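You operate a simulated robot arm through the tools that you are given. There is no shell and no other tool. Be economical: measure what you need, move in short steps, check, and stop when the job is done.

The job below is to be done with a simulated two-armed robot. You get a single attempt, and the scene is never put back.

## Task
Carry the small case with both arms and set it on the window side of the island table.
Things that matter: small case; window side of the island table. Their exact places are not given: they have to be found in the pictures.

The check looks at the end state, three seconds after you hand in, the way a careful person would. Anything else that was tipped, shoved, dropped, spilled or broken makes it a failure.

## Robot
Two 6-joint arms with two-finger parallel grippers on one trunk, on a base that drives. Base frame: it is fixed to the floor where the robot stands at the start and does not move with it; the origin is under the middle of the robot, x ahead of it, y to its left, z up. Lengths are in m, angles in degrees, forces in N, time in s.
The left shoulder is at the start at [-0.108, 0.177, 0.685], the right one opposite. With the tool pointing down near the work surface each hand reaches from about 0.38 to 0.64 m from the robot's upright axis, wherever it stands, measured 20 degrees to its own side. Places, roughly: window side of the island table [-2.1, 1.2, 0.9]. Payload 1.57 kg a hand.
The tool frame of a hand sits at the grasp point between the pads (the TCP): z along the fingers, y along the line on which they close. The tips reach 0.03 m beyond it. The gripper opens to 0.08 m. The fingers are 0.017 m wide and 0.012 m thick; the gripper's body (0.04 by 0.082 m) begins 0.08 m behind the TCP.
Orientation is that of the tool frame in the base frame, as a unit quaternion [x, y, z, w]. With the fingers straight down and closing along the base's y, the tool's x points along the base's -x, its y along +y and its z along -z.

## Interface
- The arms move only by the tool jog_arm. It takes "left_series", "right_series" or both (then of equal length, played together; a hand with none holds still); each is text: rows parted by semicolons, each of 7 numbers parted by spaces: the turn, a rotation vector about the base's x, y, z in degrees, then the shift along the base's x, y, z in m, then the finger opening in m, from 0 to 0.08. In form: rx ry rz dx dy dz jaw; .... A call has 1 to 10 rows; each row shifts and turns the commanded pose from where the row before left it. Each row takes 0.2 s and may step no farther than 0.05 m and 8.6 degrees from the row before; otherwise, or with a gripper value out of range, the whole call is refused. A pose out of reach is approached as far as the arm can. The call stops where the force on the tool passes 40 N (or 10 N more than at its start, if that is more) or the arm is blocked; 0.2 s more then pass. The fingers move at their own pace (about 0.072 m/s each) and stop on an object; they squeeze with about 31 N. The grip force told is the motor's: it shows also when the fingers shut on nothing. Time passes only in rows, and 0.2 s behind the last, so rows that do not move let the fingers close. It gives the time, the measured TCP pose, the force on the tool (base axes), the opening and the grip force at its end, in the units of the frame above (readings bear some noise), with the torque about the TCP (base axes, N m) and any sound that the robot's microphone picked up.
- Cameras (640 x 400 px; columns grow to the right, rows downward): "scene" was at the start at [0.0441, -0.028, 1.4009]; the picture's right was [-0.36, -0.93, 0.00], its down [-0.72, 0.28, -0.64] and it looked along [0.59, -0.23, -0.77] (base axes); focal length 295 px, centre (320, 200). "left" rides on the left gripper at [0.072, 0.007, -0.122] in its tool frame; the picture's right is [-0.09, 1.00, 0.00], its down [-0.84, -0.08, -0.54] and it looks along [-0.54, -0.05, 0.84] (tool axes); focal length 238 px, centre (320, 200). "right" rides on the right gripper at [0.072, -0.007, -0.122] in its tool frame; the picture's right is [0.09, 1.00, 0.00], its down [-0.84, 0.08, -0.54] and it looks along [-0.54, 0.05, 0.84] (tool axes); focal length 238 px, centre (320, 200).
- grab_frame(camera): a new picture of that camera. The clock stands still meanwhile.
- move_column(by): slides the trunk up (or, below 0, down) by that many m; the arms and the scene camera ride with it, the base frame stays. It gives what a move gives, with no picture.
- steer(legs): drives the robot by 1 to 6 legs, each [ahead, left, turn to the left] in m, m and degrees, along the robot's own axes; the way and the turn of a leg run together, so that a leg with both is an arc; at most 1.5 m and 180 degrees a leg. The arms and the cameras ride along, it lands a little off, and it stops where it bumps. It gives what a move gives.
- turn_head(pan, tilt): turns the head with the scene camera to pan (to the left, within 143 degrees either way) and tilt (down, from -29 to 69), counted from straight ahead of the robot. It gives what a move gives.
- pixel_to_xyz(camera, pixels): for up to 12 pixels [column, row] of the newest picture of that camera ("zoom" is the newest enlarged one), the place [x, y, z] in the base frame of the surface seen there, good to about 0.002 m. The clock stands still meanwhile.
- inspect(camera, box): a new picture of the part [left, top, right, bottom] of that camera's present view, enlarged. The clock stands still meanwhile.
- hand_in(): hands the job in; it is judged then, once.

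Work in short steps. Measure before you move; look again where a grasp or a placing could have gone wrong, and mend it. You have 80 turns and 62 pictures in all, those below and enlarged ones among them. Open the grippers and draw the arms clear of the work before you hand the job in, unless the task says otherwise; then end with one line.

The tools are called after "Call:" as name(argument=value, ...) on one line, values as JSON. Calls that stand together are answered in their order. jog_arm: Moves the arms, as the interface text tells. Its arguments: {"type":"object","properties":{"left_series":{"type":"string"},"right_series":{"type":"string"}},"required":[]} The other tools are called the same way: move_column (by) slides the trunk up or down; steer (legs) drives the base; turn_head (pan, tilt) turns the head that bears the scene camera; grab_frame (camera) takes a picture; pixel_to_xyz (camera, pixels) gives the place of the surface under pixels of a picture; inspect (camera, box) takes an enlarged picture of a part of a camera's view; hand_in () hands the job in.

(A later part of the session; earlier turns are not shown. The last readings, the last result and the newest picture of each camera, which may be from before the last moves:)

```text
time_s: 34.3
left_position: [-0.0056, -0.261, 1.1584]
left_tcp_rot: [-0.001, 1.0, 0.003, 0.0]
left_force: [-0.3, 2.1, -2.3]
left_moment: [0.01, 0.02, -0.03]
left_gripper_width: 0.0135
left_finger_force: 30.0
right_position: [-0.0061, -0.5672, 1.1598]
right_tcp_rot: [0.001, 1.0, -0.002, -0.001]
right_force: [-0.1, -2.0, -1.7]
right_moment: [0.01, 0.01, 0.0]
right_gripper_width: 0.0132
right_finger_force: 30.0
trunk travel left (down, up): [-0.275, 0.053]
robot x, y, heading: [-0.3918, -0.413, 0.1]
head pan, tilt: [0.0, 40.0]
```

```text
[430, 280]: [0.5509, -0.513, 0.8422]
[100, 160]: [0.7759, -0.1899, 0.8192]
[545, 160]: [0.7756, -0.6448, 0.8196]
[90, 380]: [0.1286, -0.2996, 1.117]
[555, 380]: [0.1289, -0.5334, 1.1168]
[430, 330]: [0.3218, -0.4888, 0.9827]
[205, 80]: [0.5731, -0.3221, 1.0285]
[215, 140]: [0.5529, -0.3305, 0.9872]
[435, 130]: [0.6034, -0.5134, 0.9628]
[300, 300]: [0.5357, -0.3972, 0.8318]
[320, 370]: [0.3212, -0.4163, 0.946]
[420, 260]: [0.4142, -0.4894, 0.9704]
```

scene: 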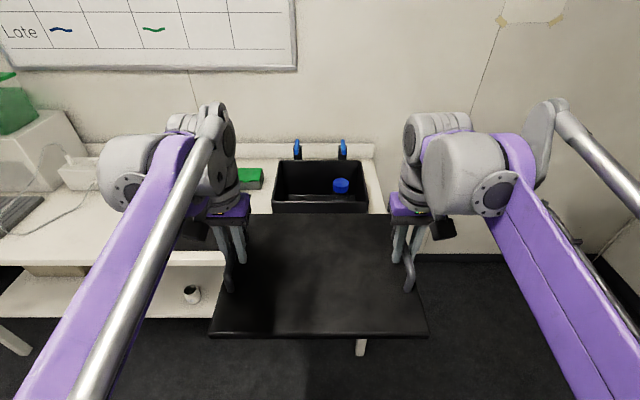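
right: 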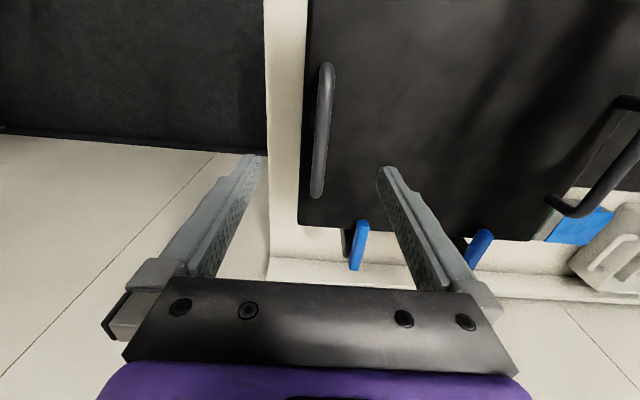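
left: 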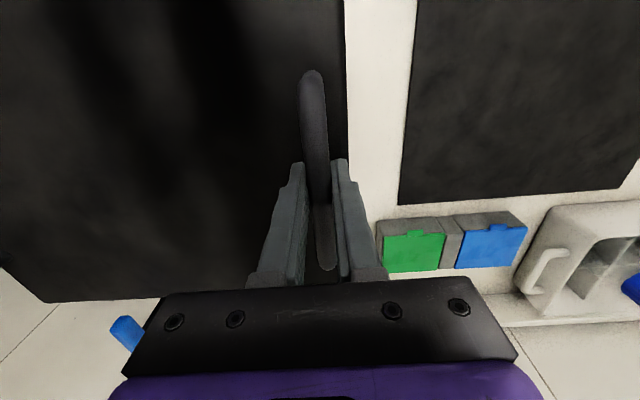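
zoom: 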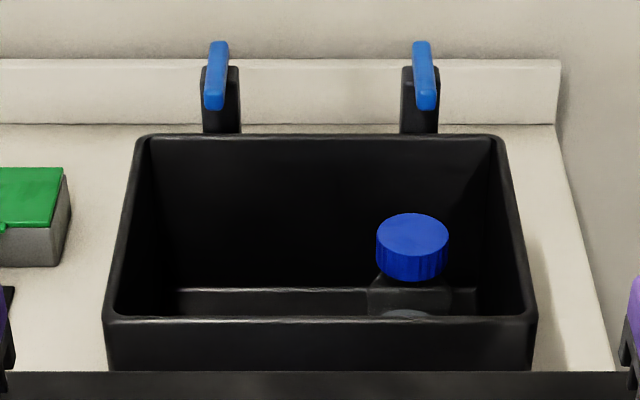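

A bottle stands in the tub, so it must be carried level with its contents and the lid dealt with separately. I look left for a free spot on the bench for the lid (the black mat area).

Call:
steer(legs=[[0, 0.44, 0]])

Call:
turn_head(pan=-28, tilt=35)

Call:
grab_frame(camera="scene")

Call:
grab_frame(camera="left")

```text
time_s: 38.7
left_position: [-0.0075, 0.1864, 1.1575]
left_tcp_rot: [-0.001, 1.0, 0.002, 0.0]
left_force: [-0.3, 6.2, -2.8]
left_moment: [0.04, 0.04, -0.04]
left_gripper_width: 0.0132
left_finger_force: 30.0
right_position: [-0.0068, -0.1197, 1.1596]
right_tcp_rot: [-0.001, 1.0, -0.002, 0.001]
right_force: [0.2, -6.6, -2.4]
right_moment: [-0.03, 0.02, -0.03]
right_gripper_width: 0.0133
right_finger_force: 30.4
trunk travel left (down, up): [-0.275, 0.053]
robot x, y, heading: [-0.396, 0.0304, 0.1]
head pan, tilt: [0.0, 40.0]
```

```text
time_s: 39.7
left_position: [-0.008, 0.1868, 1.1576]
left_tcp_rot: [-0.001, 1.0, 0.002, 0.001]
left_force: [0.0, 1.3, -2.3]
left_moment: [0.02, 0.0, -0.01]
left_gripper_width: 0.0136
left_finger_force: 30.0
right_position: [-0.0071, -0.1198, 1.1593]
right_tcp_rot: [0.0, 1.0, -0.002, -0.001]
right_force: [0.7, -1.3, -2.5]
right_moment: [0.04, 0.0, 0.0]
right_gripper_width: 0.0132
right_finger_force: 30.5
trunk travel left (down, up): [-0.275, 0.053]
robot x, y, heading: [-0.397, 0.0285, 0.3]
head pan, tilt: [-28.0, 35.0]
```

```text
30 pictures are left
```

scene: 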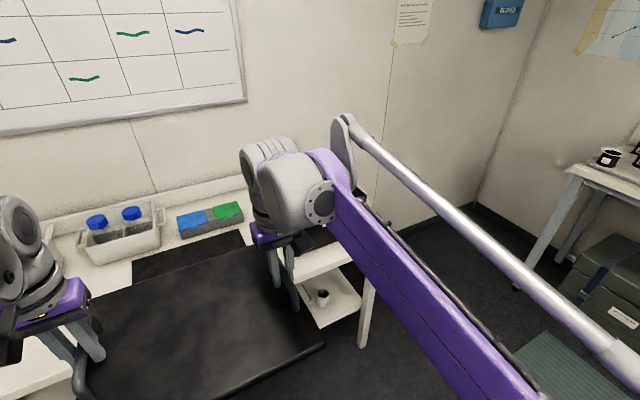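

```text
29 pictures are left
```

left: 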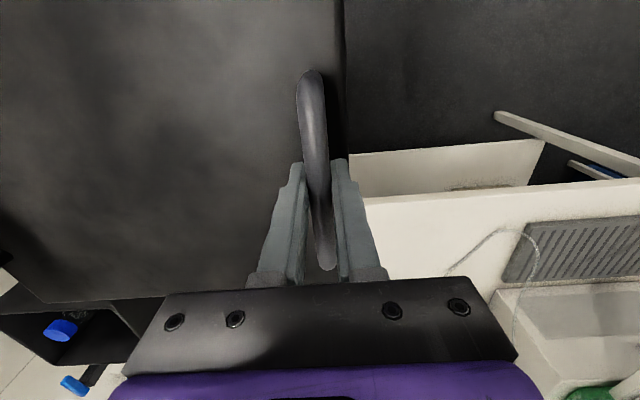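

I measure the objects around the mat: blocks (180–245, 215), caddy (80–160,240) and the cable.

Call:
pixel_to_xyz(camera="scene", pixels=[[180, 237], [242, 217], [135, 283], [243, 238], [95, 265], [160, 245], [120, 290], [133, 263], [84, 245], [290, 250]])

Call:
pixel_to_xyz(camera="left", pixels=[[450, 270], [500, 230], [530, 230], [505, 278], [380, 205], [520, 330], [430, 240], [545, 265]])

```text
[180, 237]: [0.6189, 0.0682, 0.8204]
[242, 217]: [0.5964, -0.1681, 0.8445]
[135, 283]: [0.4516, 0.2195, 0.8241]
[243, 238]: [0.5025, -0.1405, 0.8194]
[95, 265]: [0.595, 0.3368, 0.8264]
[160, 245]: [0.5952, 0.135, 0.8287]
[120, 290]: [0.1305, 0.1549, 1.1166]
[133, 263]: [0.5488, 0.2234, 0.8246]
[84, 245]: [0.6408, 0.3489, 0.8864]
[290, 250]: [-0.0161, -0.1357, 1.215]
```

```text
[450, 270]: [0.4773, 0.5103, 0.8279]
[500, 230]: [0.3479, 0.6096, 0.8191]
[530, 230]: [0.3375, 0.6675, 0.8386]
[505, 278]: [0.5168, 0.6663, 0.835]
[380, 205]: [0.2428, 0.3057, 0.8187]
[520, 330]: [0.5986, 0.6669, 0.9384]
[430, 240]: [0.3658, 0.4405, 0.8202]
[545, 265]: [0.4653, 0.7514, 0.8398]
```

There's free bench at x 0.25–0.55, y −0.12…0.45. I drive to set the lid at x≈0.385, y≈0.09 and lower with the column.

Call:
steer(legs=[[0, 0.06, 0], [0.392, 0, 0]])

Call:
move_column(by=-0.24)

Call:
turn_head(pan=-5, tilt=55)

Call:
grab_frame(camera="scene")

```text
time_s: 42.9
left_position: [0.3852, 0.2564, 1.1571]
left_tcp_rot: [-0.007, 1.0, 0.002, 0.0]
left_force: [0.4, 1.7, -1.8]
left_moment: [-0.05, 0.03, 0.02]
left_gripper_width: 0.0132
left_finger_force: 30.2
right_position: [0.3891, -0.05, 1.1585]
right_tcp_rot: [-0.008, 1.0, -0.001, 0.0]
right_force: [-0.1, -1.9, -3.2]
right_moment: [-0.02, 0.04, 0.01]
right_gripper_width: 0.0134
right_finger_force: 29.9
trunk travel left (down, up): [-0.275, 0.053]
robot x, y, heading: [-0.0059, 0.0977, 0.7]
head pan, tilt: [-28.0, 35.0]
```

```text
time_s: 45.4
left_position: [0.3846, 0.2544, 0.9182]
left_tcp_rot: [-0.009, 1.0, 0.002, -0.001]
left_force: [-0.5, 0.2, -2.1]
left_moment: [-0.01, 0.05, -0.01]
left_gripper_width: 0.0137
left_finger_force: 30.3
right_position: [0.3888, -0.0515, 0.9195]
right_tcp_rot: [-0.008, 1.0, -0.002, 0.0]
right_force: [-0.4, -1.1, -2.5]
right_moment: [-0.01, -0.03, 0.01]
right_gripper_width: 0.0136
right_finger_force: 30.3
trunk travel left (down, up): [-0.035, 0.293]
robot x, y, heading: [-0.0017, 0.0975, 0.7]
head pan, tilt: [-28.0, 35.0]
```

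```text
time_s: 46.3
left_position: [0.3843, 0.2555, 0.917]
left_tcp_rot: [-0.008, 1.0, 0.002, 0.0]
left_force: [0.5, 0.5, -2.8]
left_moment: [0.01, -0.01, 0.01]
left_gripper_width: 0.0131
left_finger_force: 29.7
right_position: [0.3893, -0.0516, 0.9194]
right_tcp_rot: [-0.008, 1.0, -0.002, 0.0]
right_force: [-0.3, -0.9, -2.3]
right_moment: [0.01, 0.04, 0.01]
right_gripper_width: 0.0135
right_finger_force: 29.9
trunk travel left (down, up): [-0.035, 0.293]
robot x, y, heading: [-0.0021, 0.0978, 1.0]
head pan, tilt: [-5.0, 55.0]
```

```text
28 pictures are left
```

scene: 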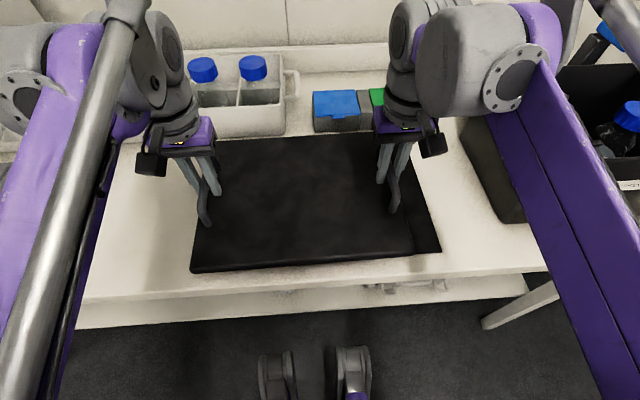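

The lid hovers over the clear bench. I lower it with the arms in small steps until it touches.

Call:
jog_arm(left_series="0 0 0 0 0 -0.01 0;0 0 0 0 0 -0.01 0;0 0 0 0 0 -0.005 0;0 0 0 0 0 -0.004 0;0 0 0 0 0 -0.004 0;0 0 0 0 0 0 0", right_series="0 0 0 0 0 -0.01 0;0 0 0 0 0 -0.01 0;0 0 0 0 0 -0.005 0;0 0 0 0 0 -0.004 0;0 0 0 0 0 -0.004 0;0 0 0 0 0 0 0")

```text
time_s: 47.7
left_position: [0.3831, 0.2553, 0.885]
left_tcp_rot: [-0.008, 1.0, 0.0, 0.0]
left_force: [0.4, -0.4, -2.2]
left_moment: [0.02, -0.03, 0.08]
left_gripper_width: 0.0134
left_finger_force: 30.0
right_position: [0.3896, -0.0516, 0.8872]
right_tcp_rot: [-0.007, 1.0, -0.001, 0.0]
right_force: [-0.4, 0.3, -2.3]
right_moment: [0.0, 0.05, 0.09]
right_gripper_width: 0.0136
right_finger_force: 30.3
trunk travel left (down, up): [-0.035, 0.293]
robot x, y, heading: [-0.0016, 0.0951, 0.6]
head pan, tilt: [-5.0, 55.0]
```

Still hanging (−2 N each); I continue down in 3 mm steps.

Call:
jog_arm(left_series="0 0 0 0 0 -0.003 0;0 0 0 0 0 -0.003 0;0 0 0 0 0 -0.002 0;0 0 0 0 0 0 0", right_series="0 0 0 0 0 -0.003 0;0 0 0 0 0 -0.003 0;0 0 0 0 0 -0.002 0;0 0 0 0 0 0 0")

```text
time_s: 48.7
left_position: [0.3826, 0.2546, 0.8762]
left_tcp_rot: [-0.009, 1.0, 0.002, 0.0]
left_force: [3.6, 4.2, 24.8]
left_moment: [-0.01, 0.01, 0.03]
left_gripper_width: 0.0135
left_finger_force: 30.5
right_position: [0.3876, -0.0503, 0.8788]
right_tcp_rot: [-0.007, 1.0, -0.002, 0.001]
right_force: [5.7, -5.7, 21.0]
right_moment: [-0.01, 0.04, 0.1]
right_gripper_width: 0.0138
right_finger_force: 30.4
trunk travel left (down, up): [-0.035, 0.293]
robot x, y, heading: [-0.0026, 0.0951, 0.8]
head pan, tilt: [-5.0, 55.0]
```

The lid rests on the bench. I relieve 2 mm, open both grippers and raise.

Call:
jog_arm(left_series="0 0 0 0 0 0.002 0;0 0 0 0 0 0 0.08;0 0 0 0 0 0 0.08;0 0 0 0 0 0 0.08;0 0 0 0 0 0 0.08;0 0 0 0 0 0 0.08", right_series="0 0 0 0 0 0.002 0;0 0 0 0 0 0 0.08;0 0 0 0 0 0 0.08;0 0 0 0 0 0 0.08;0 0 0 0 0 0 0.08;0 0 0 0 0 0 0.08")

Call:
move_column(by=0.28)

Call:
turn_head(pan=-30, tilt=50)

Call:
grab_frame(camera="scene")

```text
time_s: 50.1
left_position: [0.384, 0.2543, 0.8795]
left_tcp_rot: [-0.008, 1.0, 0.002, 0.0]
left_force: [-0.1, 0.0, -0.2]
left_moment: [0.0, -0.01, 0.0]
left_gripper_width: 0.0803
left_finger_force: 0.0
right_position: [0.3875, -0.0503, 0.8811]
right_tcp_rot: [-0.007, 1.0, -0.001, 0.0]
right_force: [-0.4, 0.1, 0.9]
right_moment: [0.03, -0.03, -0.04]
right_gripper_width: 0.0799
right_finger_force: 0.0
trunk travel left (down, up): [-0.035, 0.293]
robot x, y, heading: [-0.0033, 0.095, 0.9]
head pan, tilt: [-5.0, 55.0]
```

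```text
time_s: 52.9
left_position: [0.3829, 0.2555, 1.159]
left_tcp_rot: [-0.007, 1.0, 0.002, 0.0]
left_force: [0.4, 0.0, 0.3]
left_moment: [0.01, 0.01, 0.01]
left_gripper_width: 0.0801
left_finger_force: 0.1
right_position: [0.3879, -0.0503, 1.1608]
right_tcp_rot: [-0.008, 1.0, -0.002, 0.0]
right_force: [0.0, 0.0, 0.0]
right_moment: [0.01, -0.02, -0.01]
right_gripper_width: 0.0801
right_finger_force: 0.1
trunk travel left (down, up): [-0.315, 0.013]
robot x, y, heading: [-0.0024, 0.0985, 0.9]
head pan, tilt: [-5.0, 55.0]
```

```text
time_s: 53.8
left_position: [0.3839, 0.2558, 1.1592]
left_tcp_rot: [-0.007, 1.0, 0.002, 0.0]
left_force: [-0.4, -0.5, 0.2]
left_moment: [0.0, 0.02, 0.01]
left_gripper_width: 0.08
left_finger_force: 0.0
right_position: [0.3882, -0.0513, 1.16]
right_tcp_rot: [-0.007, 1.0, -0.001, 0.0]
right_force: [0.0, -0.8, 0.2]
right_moment: [0.02, 0.03, -0.01]
right_gripper_width: 0.0802
right_finger_force: 0.1
trunk travel left (down, up): [-0.315, 0.013]
robot x, y, heading: [-0.0021, 0.0956, 0.5]
head pan, tilt: [-30.0, 50.0]
```

```text
27 pictures are left
```

scene: 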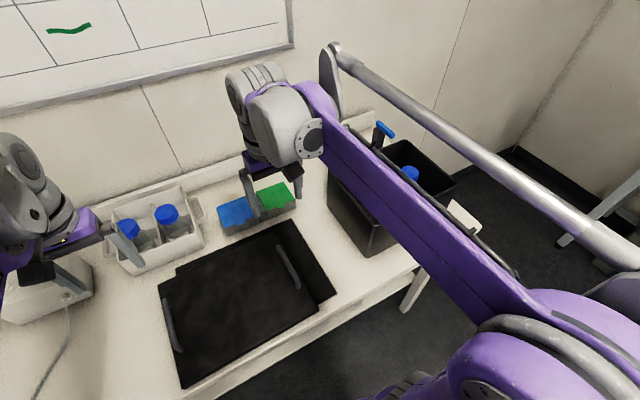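

The lid lies safely on the bench. I drive back to the tub and look down into it.

Call:
steer(legs=[[0, -0.512, -0.7]])

Call:
turn_head(pan=0, tilt=60)

Call:
inspect(camera="scene", box=[192, 60, 448, 220])

```text
time_s: 58.8
left_position: [0.3901, -0.2622, 1.1592]
left_tcp_rot: [0.0, 1.0, 0.001, -0.001]
left_force: [0.6, 0.0, 0.0]
left_moment: [0.03, -0.01, -0.01]
left_gripper_width: 0.0803
left_finger_force: 0.1
right_position: [0.3909, -0.5674, 1.1596]
right_tcp_rot: [-0.001, 1.0, -0.002, 0.0]
right_force: [-0.5, -0.9, 0.0]
right_moment: [0.01, -0.01, 0.0]
right_gripper_width: 0.0798
right_finger_force: 0.1
trunk travel left (down, up): [-0.315, 0.013]
robot x, y, heading: [0.0001, -0.4156, -0.1]
head pan, tilt: [-30.0, 50.0]
```

```text
time_s: 59.8
left_position: [0.3899, -0.2606, 1.1593]
left_tcp_rot: [0.0, 1.0, 0.002, 0.001]
left_force: [0.4, -0.4, 0.7]
left_moment: [0.01, 0.0, -0.01]
left_gripper_width: 0.0799
left_finger_force: 0.1
right_position: [0.3905, -0.5662, 1.1619]
right_tcp_rot: [0.0, 1.0, -0.002, 0.0]
right_force: [0.0, 0.6, -0.4]
right_moment: [-0.05, -0.04, 0.02]
right_gripper_width: 0.0801
right_finger_force: 0.1
trunk travel left (down, up): [-0.315, 0.013]
robot x, y, heading: [0.0004, -0.4173, 0.0]
head pan, tilt: [0.0, 60.0]
```

```text
2.50 times, centred on (320, 140) of scene
```

zoom: 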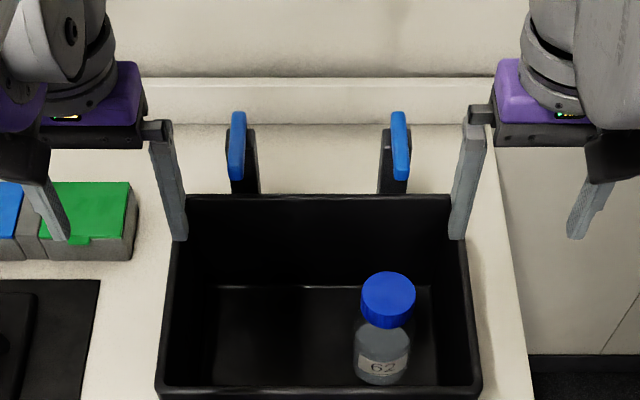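

The open tub contains a standing bottle "62". I measure the rims, the floor and the bottle.

Call:
pixel_to_xyz(camera="zoom", pixels=[[170, 300], [176, 300], [163, 340], [167, 330], [467, 300], [462, 300], [472, 330], [320, 199], [320, 388], [388, 290], [270, 340], [160, 388]])

Call:
grab_frame(camera="left")

Call:
grab_frame(camera="right")

```text
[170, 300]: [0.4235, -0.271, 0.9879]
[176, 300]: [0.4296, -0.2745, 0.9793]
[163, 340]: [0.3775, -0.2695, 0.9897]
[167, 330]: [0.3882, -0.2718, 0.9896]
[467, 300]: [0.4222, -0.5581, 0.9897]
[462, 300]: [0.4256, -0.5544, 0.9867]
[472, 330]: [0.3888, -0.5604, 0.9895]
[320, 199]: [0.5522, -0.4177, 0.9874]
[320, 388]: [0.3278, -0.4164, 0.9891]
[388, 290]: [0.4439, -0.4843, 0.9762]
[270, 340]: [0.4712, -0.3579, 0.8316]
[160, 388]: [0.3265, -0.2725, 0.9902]
```

```text
25 pictures are left
```

left: 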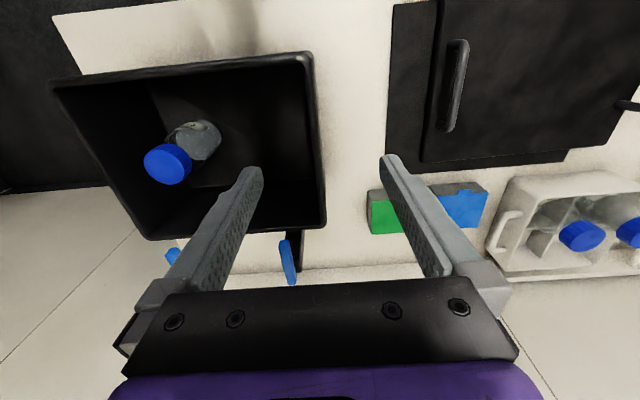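

```text
24 pictures are left
```

right: 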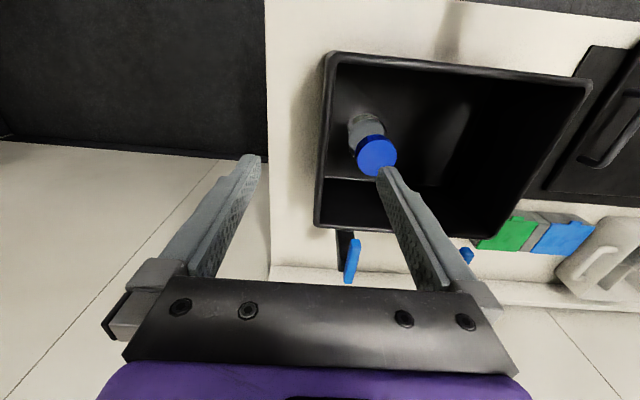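

Rims lie at y≈−0.270 and −0.560, z 0.99; the bottle at (0.444,−0.484) is close to the right wall, so I'll use a smaller opening. I check rim centrelines in the hand pictures.

Call:
pixel_to_xyz(camera="left", pixels=[[309, 100], [312, 130], [315, 160], [307, 130], [319, 160], [311, 160], [322, 215]])

Call:
pixel_to_xyz(camera="right", pixels=[[328, 100], [325, 130], [322, 160], [320, 130], [326, 160], [318, 160], [375, 155], [318, 225]])

Call:
jog_arm(left_series="0 0 0 0.025 -0.004 0 0.045;0 0 0 0.025 -0.005 0 0.045;0 0 0 0 0 0 0.045", right_series="0 0 0 0.025 0.003 0 0.04;0 0 0 0.025 0.003 0 0.04;0 0 0 0 0 0 0.04")

```text
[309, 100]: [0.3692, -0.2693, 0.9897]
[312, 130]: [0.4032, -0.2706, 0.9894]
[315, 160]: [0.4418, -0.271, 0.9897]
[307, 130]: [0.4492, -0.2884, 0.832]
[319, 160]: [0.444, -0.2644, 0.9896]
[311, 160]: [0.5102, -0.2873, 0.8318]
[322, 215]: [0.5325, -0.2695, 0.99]
```

```text
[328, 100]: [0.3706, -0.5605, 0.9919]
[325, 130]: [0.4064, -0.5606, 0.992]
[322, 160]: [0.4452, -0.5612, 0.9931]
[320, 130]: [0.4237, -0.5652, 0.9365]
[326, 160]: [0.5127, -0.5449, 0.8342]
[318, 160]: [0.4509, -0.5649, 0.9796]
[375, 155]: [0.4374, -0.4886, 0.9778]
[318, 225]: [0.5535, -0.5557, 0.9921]
```

```text
time_s: 60.6
left_position: [0.4388, -0.2709, 1.1602]
left_tcp_rot: [0.0, 1.0, 0.002, 0.001]
left_force: [0.3, -0.3, -0.9]
left_moment: [0.0, -0.08, -0.01]
left_gripper_width: 0.045
left_finger_force: 0.0
right_position: [0.4386, -0.5628, 1.1605]
right_tcp_rot: [0.0, 1.0, -0.002, 0.0]
right_force: [-1.5, 0.2, -0.9]
right_moment: [0.03, -0.05, -0.03]
right_gripper_width: 0.0402
right_finger_force: 0.1
trunk travel left (down, up): [-0.315, 0.013]
robot x, y, heading: [-0.0027, -0.4171, -0.1]
head pan, tilt: [0.0, 60.0]
```

Both hands are above the rims. I lower by the column 0.192 m so the pads straddle the walls, then look.

Call:
move_column(by=-0.192)

Call:
inspect(camera="scene", box=[192, 40, 448, 240])

```text
time_s: 62.7
left_position: [0.4412, -0.2715, 0.9666]
left_tcp_rot: [0.0, 1.0, 0.002, 0.0]
left_force: [-0.2, 0.7, 0.2]
left_moment: [-0.03, -0.04, 0.01]
left_gripper_width: 0.0448
left_finger_force: 0.1
right_position: [0.4403, -0.5602, 0.9692]
right_tcp_rot: [0.001, 1.0, -0.002, -0.001]
right_force: [0.6, -0.3, 0.2]
right_moment: [-0.02, 0.02, -0.01]
right_gripper_width: 0.04
right_finger_force: 0.1
trunk travel left (down, up): [-0.123, 0.205]
robot x, y, heading: [-0.0007, -0.416, 0.1]
head pan, tilt: [0.0, 60.0]
```

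```text
2.00 times, centred on (320, 140) of scene
```

zoom: 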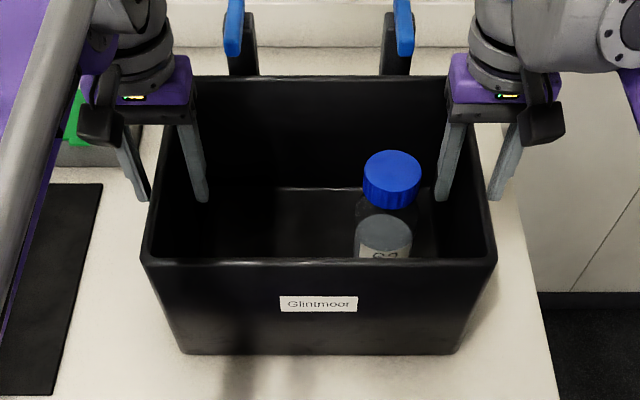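

Fingers straddle both walls without touching the bottle (label "Glintmoor"). I close.

Call:
jog_arm(left_series="0 0 0 0 0 0 0;0 0 0 0 0 0 0;0 0 0 0 0 0 0;0 0 0 0 0 0 0", right_series="0 0 0 0 0 0 0;0 0 0 0 0 0 0;0 0 0 0 0 0 0;0 0 0 0 0 0 0")

```text
time_s: 63.7
left_position: [0.4402, -0.27, 0.9666]
left_tcp_rot: [0.0, 1.0, 0.002, 0.0]
left_force: [2.0, -1.6, 8.6]
left_moment: [-0.62, -0.01, -0.12]
left_gripper_width: 0.0099
left_finger_force: 27.8
right_position: [0.4399, -0.5586, 0.9692]
right_tcp_rot: [0.0, 1.0, -0.001, 0.001]
right_force: [0.1, 12.5, -2.4]
right_moment: [1.08, 0.1, -0.15]
right_gripper_width: 0.0097
right_finger_force: 27.8
trunk travel left (down, up): [-0.123, 0.205]
robot x, y, heading: [-0.0004, -0.4133, 0.1]
head pan, tilt: [0.0, 60.0]
```

Both walls are gripped at ~10 mm. I lift 8 mm (levers are 24 mm above the rim) and watch the forces.

Call:
jog_arm(left_series="0 0 0 0 0 0.002 0;0 0 0 0 0 0.003 0;0 0 0 0 0 0.003 0;0 0 0 0 0 0 0;0 0 0 0 0 0 0", right_series="0 0 0 0 0 0.002 0;0 0 0 0 0 0.003 0;0 0 0 0 0 0.003 0;0 0 0 0 0 0 0;0 0 0 0 0 0 0")

Call:
inspect(camera="scene", box=[192, 40, 448, 240])

Call:
pixel_to_xyz(camera="zoom", pixels=[[320, 262], [160, 258], [480, 258], [330, 80], [165, 100], [400, 70], [230, 45], [402, 45], [390, 170]])

```text
time_s: 64.2
left_position: [0.4415, -0.27, 0.9669]
left_tcp_rot: [0.0, 1.0, 0.001, -0.002]
left_force: [-3.0, 3.9, -18.0]
left_moment: [-0.64, -0.6, -0.14]
left_gripper_width: 0.0098
left_finger_force: 28.0
right_position: [0.4417, -0.5591, 0.9689]
right_tcp_rot: [0.0, 1.0, 0.001, -0.002]
right_force: [-2.9, -0.6, -16.0]
right_moment: [0.28, -0.5, -0.13]
right_gripper_width: 0.0098
right_finger_force: 27.9
trunk travel left (down, up): [-0.123, 0.205]
robot x, y, heading: [-0.001, -0.4159, 0.1]
head pan, tilt: [0.0, 60.0]
stopped in row 2 (right hand): the force on the tool passed its limit at 46 N (the readings are from after the stop); the commanded pose is now the measured one
```

```text
2.00 times, centred on (320, 140) of scene
```

zoom: 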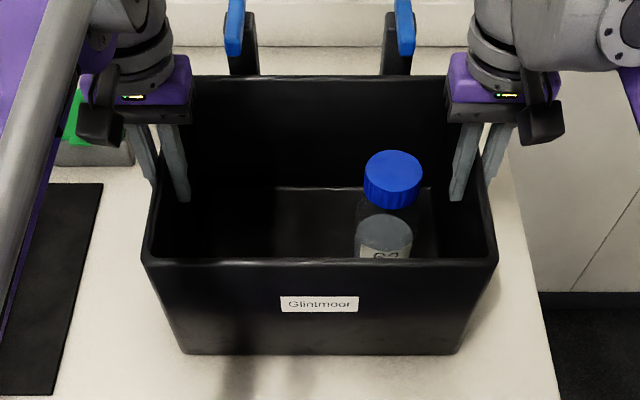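

```text
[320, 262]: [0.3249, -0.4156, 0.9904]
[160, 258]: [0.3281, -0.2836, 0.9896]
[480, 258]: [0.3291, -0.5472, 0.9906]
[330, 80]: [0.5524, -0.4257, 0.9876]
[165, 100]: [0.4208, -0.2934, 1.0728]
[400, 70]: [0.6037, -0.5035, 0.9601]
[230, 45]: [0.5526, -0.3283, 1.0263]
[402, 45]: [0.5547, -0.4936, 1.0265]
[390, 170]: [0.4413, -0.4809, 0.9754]
```

The tub doesn't budge even at >40 N: it is fixed to the bench (or far beyond payload), so this is not the small case. I release it and raise, then look for the real case on the right counter.

Call:
jog_arm(left_series="0 0 0 0 0 0 0.045;0 0 0 0 0 0 0.045;0 0 0 0 0 0 0.045", right_series="0 0 0 0 0 0 0.04;0 0 0 0 0 0 0.04;0 0 0 0 0 0 0.04")

Call:
move_column(by=0.19)

Call:
turn_head(pan=-115, tilt=28)

Call:
grab_frame(camera="scene")

```text
time_s: 65.0
left_position: [0.4398, -0.2706, 0.9682]
left_tcp_rot: [0.0, 1.0, 0.001, -0.001]
left_force: [0.6, -0.7, 0.2]
left_moment: [-0.02, 0.01, 0.0]
left_gripper_width: 0.0451
left_finger_force: 0.1
right_position: [0.4407, -0.5602, 0.9696]
right_tcp_rot: [0.001, 1.0, 0.0, 0.0]
right_force: [0.2, 0.2, -1.4]
right_moment: [0.01, -0.01, 0.02]
right_gripper_width: 0.04
right_finger_force: 0.0
trunk travel left (down, up): [-0.123, 0.205]
robot x, y, heading: [0.0024, -0.4145, 0.0]
head pan, tilt: [0.0, 60.0]
```

```text
time_s: 67.0
left_position: [0.439, -0.2701, 1.1574]
left_tcp_rot: [0.0, 1.0, 0.002, -0.001]
left_force: [-0.2, 0.8, 0.2]
left_moment: [0.0, -0.02, 0.0]
left_gripper_width: 0.0453
left_finger_force: 0.0
right_position: [0.4389, -0.5602, 1.1605]
right_tcp_rot: [0.0, 1.0, 0.0, -0.001]
right_force: [-0.9, -0.3, 0.7]
right_moment: [0.02, 0.01, 0.06]
right_gripper_width: 0.04
right_finger_force: 0.0
trunk travel left (down, up): [-0.313, 0.015]
robot x, y, heading: [0.0047, -0.416, 0.2]
head pan, tilt: [0.0, 60.0]
```

```text
time_s: 69.0
left_position: [0.44, -0.2711, 1.158]
left_tcp_rot: [-0.001, 1.0, 0.001, -0.001]
left_force: [0.0, -0.8, -0.1]
left_moment: [0.02, 0.01, 0.0]
left_gripper_width: 0.045
left_finger_force: 0.1
right_position: [0.4402, -0.5604, 1.1591]
right_tcp_rot: [0.0, 1.0, 0.0, -0.001]
right_force: [0.1, 0.0, 0.5]
right_moment: [-0.01, -0.01, -0.03]
right_gripper_width: 0.04
right_finger_force: 0.0
trunk travel left (down, up): [-0.313, 0.015]
robot x, y, heading: [-0.0001, -0.414, -0.3]
head pan, tilt: [-115.0, 28.0]
```

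```text
21 pictures are left
```

scene: 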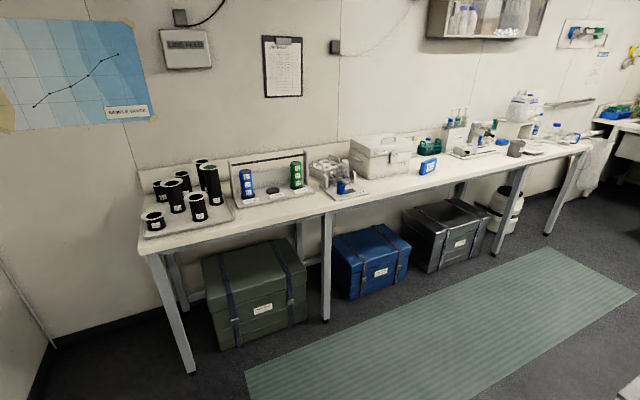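

I zoom on the white box and the trunks to read labels and find handles.

Call:
inspect(camera="scene", box=[300, 110, 460, 210])

Call:
inspect(camera="scene", box=[200, 195, 500, 355])

Call:
pixel_to_xyz(camera="scene", pixels=[[350, 155], [372, 178], [410, 170], [380, 140], [420, 172], [437, 165], [345, 240], [400, 255], [345, 290], [285, 310], [470, 215], [360, 265]])

```text
4.00 times, centred on (380, 160) of scene
```

zoom: 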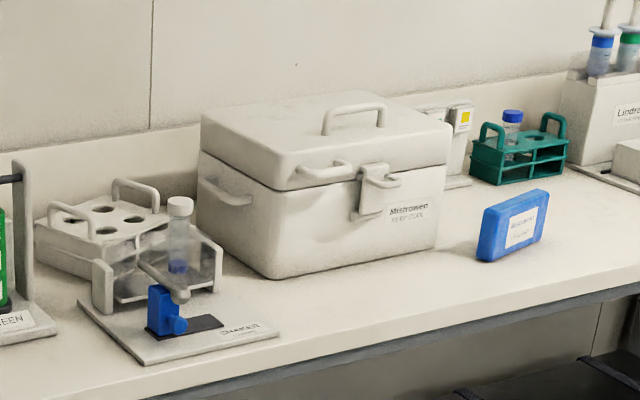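

```text
2.13 times, centred on (350, 275) of scene
```

zoom: 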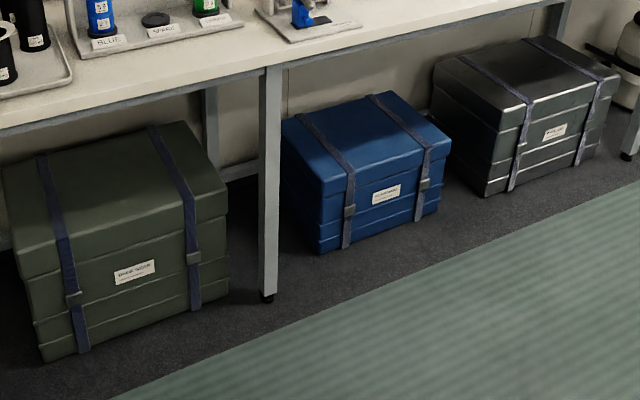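

```text
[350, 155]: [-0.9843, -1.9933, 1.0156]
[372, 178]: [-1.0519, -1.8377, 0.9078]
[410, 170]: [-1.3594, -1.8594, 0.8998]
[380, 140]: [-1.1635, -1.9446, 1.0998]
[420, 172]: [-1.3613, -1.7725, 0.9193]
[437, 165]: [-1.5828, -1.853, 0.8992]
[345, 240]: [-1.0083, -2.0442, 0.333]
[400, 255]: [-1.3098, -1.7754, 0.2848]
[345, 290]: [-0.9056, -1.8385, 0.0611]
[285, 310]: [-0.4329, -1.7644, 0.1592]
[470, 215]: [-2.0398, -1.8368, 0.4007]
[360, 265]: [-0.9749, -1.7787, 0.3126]
```

The white "Mistrowen" box on the right counter (x −0.98…−1.36, y≈−1.9) is a real case with end handles. First I must restore the black bin's lid; I re-space the hands and drive back to it.

Call:
jog_arm(left_series="0 0 0 -0.027 0.004 0 0.08;0 0 0 -0.027 0.004 0 0.08;0 0 0 0 0 0 0.08", right_series="0 0 0 -0.026 -0.004 0 0.08;0 0 0 -0.026 -0.003 0 0.08;0 0 0 0 0 0 0.08")

Call:
steer(legs=[[0, 0.512, 0.8]])

Call:
turn_head(pan=0, tilt=60)

Call:
grab_frame(camera="scene")

```text
time_s: 69.8
left_position: [0.3857, -0.2632, 1.1586]
left_tcp_rot: [-0.001, 1.0, 0.0, -0.002]
left_force: [0.4, 0.1, -0.3]
left_moment: [0.01, 0.03, -0.04]
left_gripper_width: 0.0799
left_finger_force: 0.1
right_position: [0.3906, -0.5659, 1.1603]
right_tcp_rot: [0.001, 1.0, 0.0, -0.001]
right_force: [-0.2, 0.6, -0.1]
right_moment: [-0.03, 0.01, -0.03]
right_gripper_width: 0.08
right_finger_force: 0.0
trunk travel left (down, up): [-0.313, 0.015]
robot x, y, heading: [-0.0029, -0.4111, -0.2]
head pan, tilt: [-115.0, 28.0]
```

```text
time_s: 74.7
left_position: [0.3816, 0.2484, 1.1589]
left_tcp_rot: [-0.004, 1.0, 0.001, 0.0]
left_force: [-0.4, 0.1, 0.3]
left_moment: [-0.02, -0.02, -0.04]
left_gripper_width: 0.0801
left_finger_force: 0.1
right_position: [0.3876, -0.0563, 1.1599]
right_tcp_rot: [-0.004, 1.0, 0.0, -0.001]
right_force: [-0.8, 0.1, -0.3]
right_moment: [-0.02, 0.01, 0.02]
right_gripper_width: 0.0799
right_finger_force: 0.1
trunk travel left (down, up): [-0.313, 0.015]
robot x, y, heading: [0.0008, 0.0925, 0.6]
head pan, tilt: [-115.0, 28.0]
```

```text
time_s: 76.7
left_position: [0.3817, 0.2489, 1.1586]
left_tcp_rot: [-0.004, 1.0, 0.002, 0.0]
left_force: [-0.4, 0.3, 0.0]
left_moment: [0.04, -0.02, 0.02]
left_gripper_width: 0.0799
left_finger_force: 0.1
right_position: [0.3873, -0.0566, 1.1608]
right_tcp_rot: [-0.004, 1.0, 0.0, -0.001]
right_force: [0.0, -0.6, 0.3]
right_moment: [-0.02, -0.01, -0.02]
right_gripper_width: 0.0799
right_finger_force: 0.0
trunk travel left (down, up): [-0.313, 0.015]
robot x, y, heading: [-0.0021, 0.0882, 0.6]
head pan, tilt: [0.0, 60.0]
```

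```text
18 pictures are left
```

scene: 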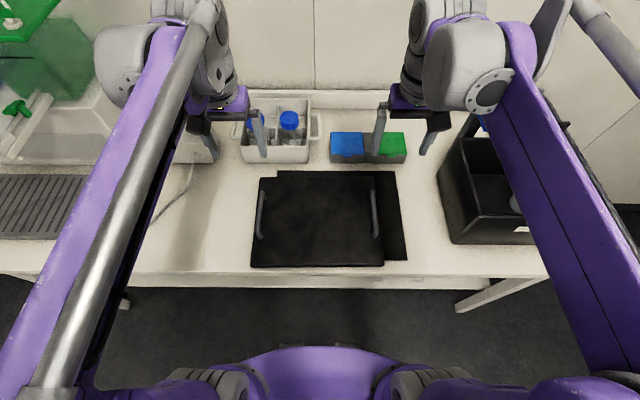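

Hands are 6 mm short in y. I shift them, lower 0.279 m by the column and grip the handles.

Call:
jog_arm(left_series="0 0 0 0.002 0.006 0 0.08;0 0 0 0 0 0 0.08", right_series="0 0 0 0.001 0.006 0 0.08;0 0 0 0 0 0 0.08")

Call:
move_column(by=-0.279)

Call:
jog_arm(left_series="0 0 0 0 0 0 0;0 0 0 0 0 0 0;0 0 0 0 0 0 0;0 0 0 0 0 0 0;0 0 0 0 0 0 0", right_series="0 0 0 0 0 0 0;0 0 0 0 0 0 0;0 0 0 0 0 0 0;0 0 0 0 0 0 0;0 0 0 0 0 0 0")

```text
time_s: 77.3
left_position: [0.3823, 0.2549, 1.1588]
left_tcp_rot: [-0.005, 1.0, 0.002, -0.001]
left_force: [0.7, 0.2, -0.1]
left_moment: [-0.04, -0.01, 0.01]
left_gripper_width: 0.08
left_finger_force: 0.0
right_position: [0.388, -0.0491, 1.1607]
right_tcp_rot: [-0.004, 1.0, 0.001, -0.001]
right_force: [-0.3, 0.0, -0.2]
right_moment: [0.01, 0.0, -0.01]
right_gripper_width: 0.0801
right_finger_force: 0.1
trunk travel left (down, up): [-0.313, 0.015]
robot x, y, heading: [-0.0057, 0.0861, 0.4]
head pan, tilt: [0.0, 60.0]
```

```text
time_s: 80.1
left_position: [0.3818, 0.2554, 0.8791]
left_tcp_rot: [-0.004, 1.0, 0.001, 0.0]
left_force: [0.3, 0.1, -0.3]
left_moment: [-0.03, 0.01, 0.03]
left_gripper_width: 0.0798
left_finger_force: 0.0
right_position: [0.3892, -0.0501, 0.8817]
right_tcp_rot: [-0.005, 1.0, -0.001, -0.001]
right_force: [-0.4, -0.7, -0.3]
right_moment: [0.01, -0.05, -0.02]
right_gripper_width: 0.08
right_finger_force: 0.0
trunk travel left (down, up): [-0.034, 0.294]
robot x, y, heading: [-0.002, 0.0909, 0.7]
head pan, tilt: [0.0, 60.0]
```

```text
time_s: 81.3
left_position: [0.3823, 0.2552, 0.8796]
left_tcp_rot: [-0.003, 1.0, 0.002, -0.001]
left_force: [-0.3, 14.9, 1.3]
left_moment: [-0.02, 0.01, 0.27]
left_gripper_width: 0.014
left_finger_force: 30.3
right_position: [0.3885, -0.051, 0.8804]
right_tcp_rot: [-0.004, 1.0, -0.001, -0.001]
right_force: [-1.4, -12.7, -0.2]
right_moment: [0.03, 0.02, 0.32]
right_gripper_width: 0.0138
right_finger_force: 30.1
trunk travel left (down, up): [-0.034, 0.294]
robot x, y, heading: [-0.0004, 0.0957, 0.8]
head pan, tilt: [0.0, 60.0]
```

The lid is held. I raise it and drive back to the bin.

Call:
move_column(by=0.28)

Call:
steer(legs=[[0, -0.515, -0.7]])

Call:
grab_frame(camera="scene")

```text
time_s: 84.1
left_position: [0.3816, 0.255, 1.1598]
left_tcp_rot: [-0.005, 1.0, 0.001, -0.001]
left_force: [0.6, 25.9, -3.3]
left_moment: [-0.1, 0.09, 0.23]
left_gripper_width: 0.0137
left_finger_force: 30.0
right_position: [0.3876, -0.0504, 1.1606]
right_tcp_rot: [-0.005, 1.0, -0.002, -0.001]
right_force: [-1.3, -25.8, -2.4]
right_moment: [0.06, -0.06, 0.21]
right_gripper_width: 0.014
right_finger_force: 29.9
trunk travel left (down, up): [-0.314, 0.014]
robot x, y, heading: [-0.0012, 0.0896, 0.6]
head pan, tilt: [0.0, 60.0]
```

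```text
time_s: 89.1
left_position: [0.386, -0.2645, 1.1598]
left_tcp_rot: [0.006, 1.0, 0.001, -0.001]
left_force: [1.2, 24.5, -2.4]
left_moment: [-0.09, 0.04, 0.28]
left_gripper_width: 0.0138
left_finger_force: 30.8
right_position: [0.3848, -0.57, 1.1607]
right_tcp_rot: [0.005, 1.0, -0.001, -0.001]
right_force: [-1.8, -26.3, -3.1]
right_moment: [0.1, 0.02, 0.25]
right_gripper_width: 0.0135
right_finger_force: 30.2
trunk travel left (down, up): [-0.314, 0.014]
robot x, y, heading: [-0.007, -0.4218, -0.6]
head pan, tilt: [0.0, 60.0]
```

```text
17 pictures are left
```

scene: 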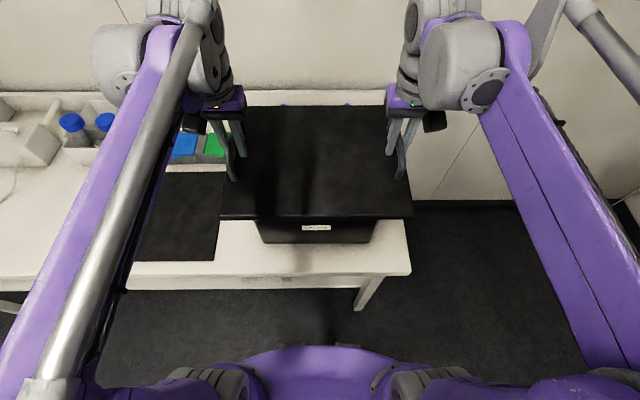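

Bookkeeping says the lid is yawed ≈−0.8° with y 3.5 mm too far right. I correct with the arms, then lower by column to just above the rim.

Call:
jog_arm(left_series="0 0 0.8 -0.0022 0.0035 0 0;0 0 0 0 0 0 0", right_series="0 0 0.8 0.0022 0.0035 0 0;0 0 0 0 0 0 0")

Call:
move_column(by=-0.103)

Call:
inspect(camera="scene", box=[200, 60, 440, 230])

Call:
pixel_to_xyz(camera="zoom", pixels=[[200, 120], [440, 120], [320, 118], [120, 300], [525, 300], [233, 78], [405, 78], [320, 340]])

```text
time_s: 89.7
left_position: [0.3826, -0.2615, 1.1577]
left_tcp_rot: [-0.002, 1.0, 0.002, -0.001]
left_force: [2.7, -0.2, -2.1]
left_moment: [-0.02, 0.05, 0.38]
left_gripper_width: 0.0136
left_finger_force: 30.0
right_position: [0.388, -0.5668, 1.1615]
right_tcp_rot: [-0.001, 1.0, -0.002, -0.001]
right_force: [-2.2, 0.6, -1.8]
right_moment: [-0.01, -0.02, 0.34]
right_gripper_width: 0.0133
right_finger_force: 30.0
trunk travel left (down, up): [-0.314, 0.014]
robot x, y, heading: [-0.0045, -0.4191, -0.6]
head pan, tilt: [0.0, 60.0]
```

```text
time_s: 91.1
left_position: [0.3855, -0.2591, 1.0561]
left_tcp_rot: [-0.002, 1.0, 0.002, 0.0]
left_force: [1.7, 1.3, -2.5]
left_moment: [-0.02, 0.01, 0.26]
left_gripper_width: 0.0137
left_finger_force: 29.9
right_position: [0.3884, -0.5662, 1.0568]
right_tcp_rot: [-0.001, 1.0, -0.003, -0.001]
right_force: [-2.3, -1.0, -1.3]
right_moment: [0.01, 0.03, 0.25]
right_gripper_width: 0.0137
right_finger_force: 30.0
trunk travel left (down, up): [-0.211, 0.117]
robot x, y, heading: [-0.0004, -0.424, -0.8]
head pan, tilt: [0.0, 60.0]
```

```text
2.35 times, centred on (320, 145) of scene
```

zoom: 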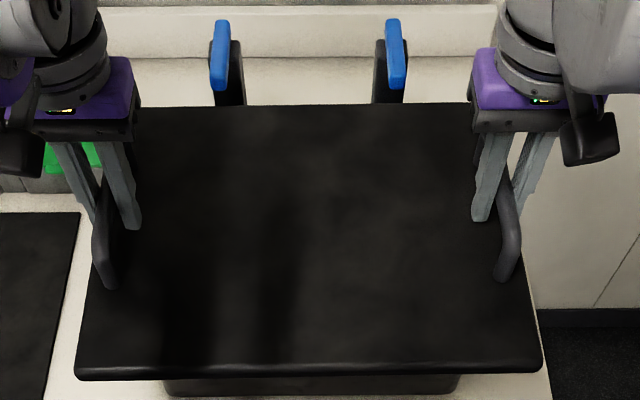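

```text
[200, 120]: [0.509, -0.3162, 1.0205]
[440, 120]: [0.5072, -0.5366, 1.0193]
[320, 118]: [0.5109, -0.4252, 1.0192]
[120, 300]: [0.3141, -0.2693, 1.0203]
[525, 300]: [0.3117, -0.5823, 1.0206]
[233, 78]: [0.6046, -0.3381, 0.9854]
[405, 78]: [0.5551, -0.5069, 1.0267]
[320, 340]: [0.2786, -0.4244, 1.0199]
```

The lid is 12 mm above its rest height. I check its edge alignment.

Call:
pixel_to_xyz(camera="zoom", pixels=[[180, 109], [460, 105], [100, 366], [520, 360], [150, 366], [450, 362], [77, 362], [541, 355], [200, 108], [420, 105]])

```text
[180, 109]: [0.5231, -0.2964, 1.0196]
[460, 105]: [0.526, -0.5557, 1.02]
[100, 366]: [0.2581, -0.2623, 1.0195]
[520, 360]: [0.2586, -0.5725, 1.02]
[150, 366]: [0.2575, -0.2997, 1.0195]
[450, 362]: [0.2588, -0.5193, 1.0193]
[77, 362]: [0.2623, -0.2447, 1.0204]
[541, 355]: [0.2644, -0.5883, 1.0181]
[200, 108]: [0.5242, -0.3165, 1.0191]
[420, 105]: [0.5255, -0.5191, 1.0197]
```

Alignment is within ~0.3°. I lower 11 mm and slide the lid 4.6 cm back under the levers.

Call:
jog_arm(left_series="0 0 0 0 0 -0.006 0;0 0 0 0 0 -0.004 0;0 0 0 0 0 0 0;0 0 0 0.01 0 0 0;0 0 0 0.01 0 0 0;0 0 0 0.01 0 0 0;0 0 0 0.008 0 0 0;0 0 0 0.008 0 0 0;0 0 0 0 0 0 0", right_series="0 0 0 0 0 -0.006 0;0 0 0 0 0 -0.004 0;0 0 0 0 0 0 0;0 0 0 0.01 0 0 0;0 0 0 0.01 0 0 0;0 0 0 0.01 0 0 0;0 0 0 0.008 0 0 0;0 0 0 0.008 0 0 0;0 0 0 0 0 0 0")

Call:
inspect(camera="scene", box=[200, 60, 440, 230])

Call:
pixel_to_xyz(camera="zoom", pixels=[[320, 200], [300, 77], [200, 80], [440, 76], [150, 330], [480, 330], [225, 80], [400, 78], [310, 83], [450, 80]])

```text
time_s: 93.1
left_position: [0.4283, -0.2605, 1.0451]
left_tcp_rot: [-0.002, 1.0, 0.002, 0.0]
left_force: [1.4, 6.2, -2.9]
left_moment: [0.03, -0.03, 0.3]
left_gripper_width: 0.0138
left_finger_force: 30.1
right_position: [0.4338, -0.5664, 1.0478]
right_tcp_rot: [-0.002, 1.0, -0.002, -0.001]
right_force: [-2.9, -6.6, -2.3]
right_moment: [0.0, 0.03, 0.35]
right_gripper_width: 0.0137
right_finger_force: 30.1
trunk travel left (down, up): [-0.211, 0.117]
robot x, y, heading: [-0.0024, -0.4199, -0.6]
head pan, tilt: [0.0, 60.0]
```

```text
2.35 times, centred on (320, 145) of scene
```

zoom: 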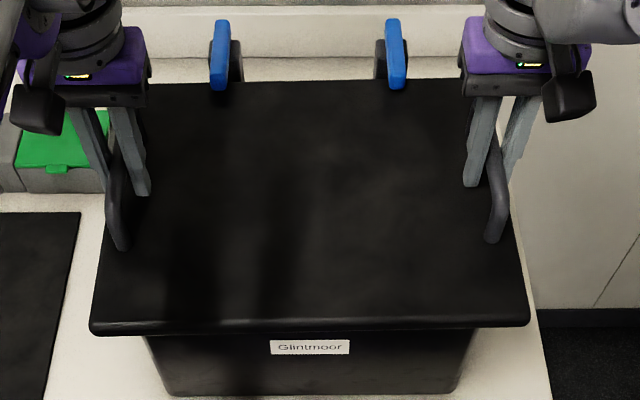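

```text
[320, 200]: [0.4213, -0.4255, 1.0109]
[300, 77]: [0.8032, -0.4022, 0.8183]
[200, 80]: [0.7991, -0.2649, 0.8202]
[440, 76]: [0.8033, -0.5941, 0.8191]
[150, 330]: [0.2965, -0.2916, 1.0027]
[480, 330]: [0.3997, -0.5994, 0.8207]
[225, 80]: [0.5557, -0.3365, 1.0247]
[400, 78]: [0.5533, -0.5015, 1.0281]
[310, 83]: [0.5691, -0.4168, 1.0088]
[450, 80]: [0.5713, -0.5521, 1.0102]
```

The lid is home (rear edge x≈0.570) under the levers, which look unmoved. I lower the last 3 mm, open and rise.

Call:
jog_arm(left_series="0 0 0 0 0 -0.002 0;0 0 0 0 0 -0.001 0;0 0 0 0 0 0 0.08;0 0 0 0 0 0 0.08;0 0 0 0 0 0 0.08;0 0 0 0 0 0 0.08", right_series="0 0 0 0 0 -0.002 0;0 0 0 0 0 -0.001 0;0 0 0 0 0 0 0.08;0 0 0 0 0 0 0.08;0 0 0 0 0 0 0.08;0 0 0 0 0 0 0.08")

Call:
move_column(by=0.11)

Call:
steer(legs=[[-0.55, 0, 0.6]])

Call:
turn_head(pan=0, tilt=40)

Call:
inspect(camera="scene", box=[180, 100, 460, 280])

```text
time_s: 94.5
left_position: [0.428, -0.2595, 1.0432]
left_tcp_rot: [-0.002, 1.0, 0.002, -0.001]
left_force: [0.0, 0.5, 0.1]
left_moment: [0.01, -0.01, -0.02]
left_gripper_width: 0.0801
left_finger_force: 0.1
right_position: [0.4334, -0.5669, 1.0451]
right_tcp_rot: [-0.001, 1.0, -0.002, -0.001]
right_force: [0.1, -0.8, 0.8]
right_moment: [-0.01, -0.01, -0.04]
right_gripper_width: 0.08
right_finger_force: 0.1
trunk travel left (down, up): [-0.211, 0.117]
robot x, y, heading: [-0.0008, -0.4184, -0.6]
head pan, tilt: [0.0, 60.0]
```

```text
time_s: 95.9
left_position: [0.4282, -0.2599, 1.1534]
left_tcp_rot: [-0.002, 1.0, 0.002, -0.001]
left_force: [-0.2, -0.4, 0.0]
left_moment: [0.0, -0.03, -0.03]
left_gripper_width: 0.0797
left_finger_force: 0.2
right_position: [0.4336, -0.5666, 1.1554]
right_tcp_rot: [-0.001, 1.0, -0.002, -0.001]
right_force: [-0.5, 0.8, 0.1]
right_moment: [0.02, -0.02, -0.01]
right_gripper_width: 0.0802
right_finger_force: 0.2
trunk travel left (down, up): [-0.321, 0.007]
robot x, y, heading: [-0.0053, -0.4208, -0.5]
head pan, tilt: [0.0, 60.0]
```

```text
time_s: 99.0
left_position: [-0.1143, -0.2546, 1.1532]
left_tcp_rot: [-0.006, 1.0, 0.001, -0.001]
left_force: [-1.2, -0.4, -0.1]
left_moment: [0.01, 0.03, -0.01]
left_gripper_width: 0.0799
left_finger_force: 0.1
right_position: [-0.107, -0.5591, 1.1554]
right_tcp_rot: [-0.006, 1.0, -0.002, -0.001]
right_force: [0.2, 0.2, 0.2]
right_moment: [-0.02, 0.02, -0.02]
right_gripper_width: 0.0801
right_finger_force: 0.0
trunk travel left (down, up): [-0.321, 0.007]
robot x, y, heading: [-0.5428, -0.4164, -0.2]
head pan, tilt: [0.0, 60.0]
```

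```text
time_s: 99.9
left_position: [-0.1149, -0.2532, 1.1537]
left_tcp_rot: [-0.006, 1.0, 0.001, -0.001]
left_force: [-0.1, 0.2, 0.4]
left_moment: [0.01, 0.04, 0.01]
left_gripper_width: 0.0799
left_finger_force: 0.1
right_position: [-0.1065, -0.56, 1.155]
right_tcp_rot: [-0.006, 1.0, -0.001, 0.0]
right_force: [0.0, -0.9, 0.6]
right_moment: [0.01, 0.0, -0.01]
right_gripper_width: 0.0799
right_finger_force: 0.0
trunk travel left (down, up): [-0.321, 0.007]
robot x, y, heading: [-0.5467, -0.4176, 0.0]
head pan, tilt: [0.0, 40.0]
```

```text
2.22 times, centred on (320, 190) of scene
```

zoom: 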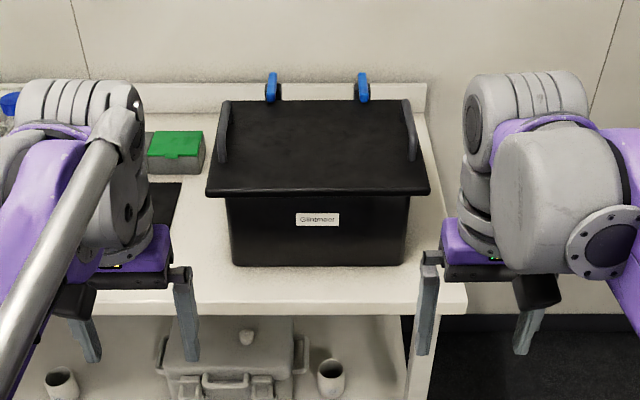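

The lid is back as it was. Below the bench stands a white case with end handles at (235,365) of the zoom; I tilt down to look at it.

Call:
turn_head(pan=5, tilt=50)

Call:
inspect(camera="scene", box=[220, 140, 400, 265])

Call:
pixel_to_xyz(camera="zoom", pixels=[[250, 190], [150, 200], [360, 200], [250, 260], [320, 60], [320, 100]])

```text
time_s: 100.6
left_position: [-0.1135, -0.2556, 1.1529]
left_tcp_rot: [-0.007, 1.0, 0.001, -0.001]
left_force: [-0.4, 0.7, -0.4]
left_moment: [-0.01, -0.01, 0.02]
left_gripper_width: 0.08
left_finger_force: 0.1
right_position: [-0.1068, -0.5595, 1.1564]
right_tcp_rot: [-0.006, 1.0, -0.002, -0.001]
right_force: [-0.2, -0.1, 0.0]
right_moment: [-0.02, 0.0, 0.01]
right_gripper_width: 0.0802
right_finger_force: 0.1
trunk travel left (down, up): [-0.321, 0.007]
robot x, y, heading: [-0.5445, -0.4165, -0.1]
head pan, tilt: [5.0, 50.0]
```

```text
3.20 times, centred on (310, 202) of scene
```

zoom: 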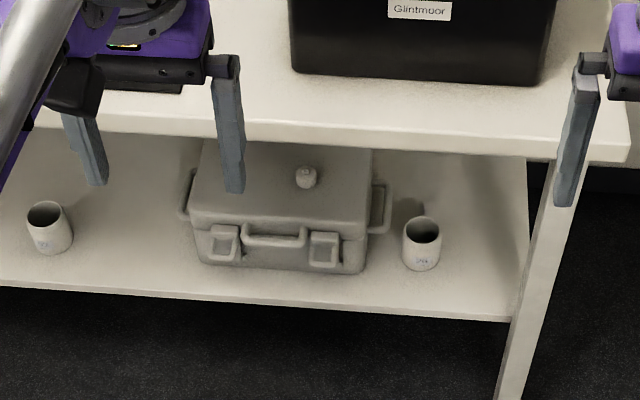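

```text
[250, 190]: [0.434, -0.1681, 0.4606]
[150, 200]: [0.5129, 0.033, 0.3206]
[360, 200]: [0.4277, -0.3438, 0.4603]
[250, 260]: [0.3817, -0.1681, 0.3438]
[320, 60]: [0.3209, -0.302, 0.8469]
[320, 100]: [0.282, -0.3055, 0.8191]
```

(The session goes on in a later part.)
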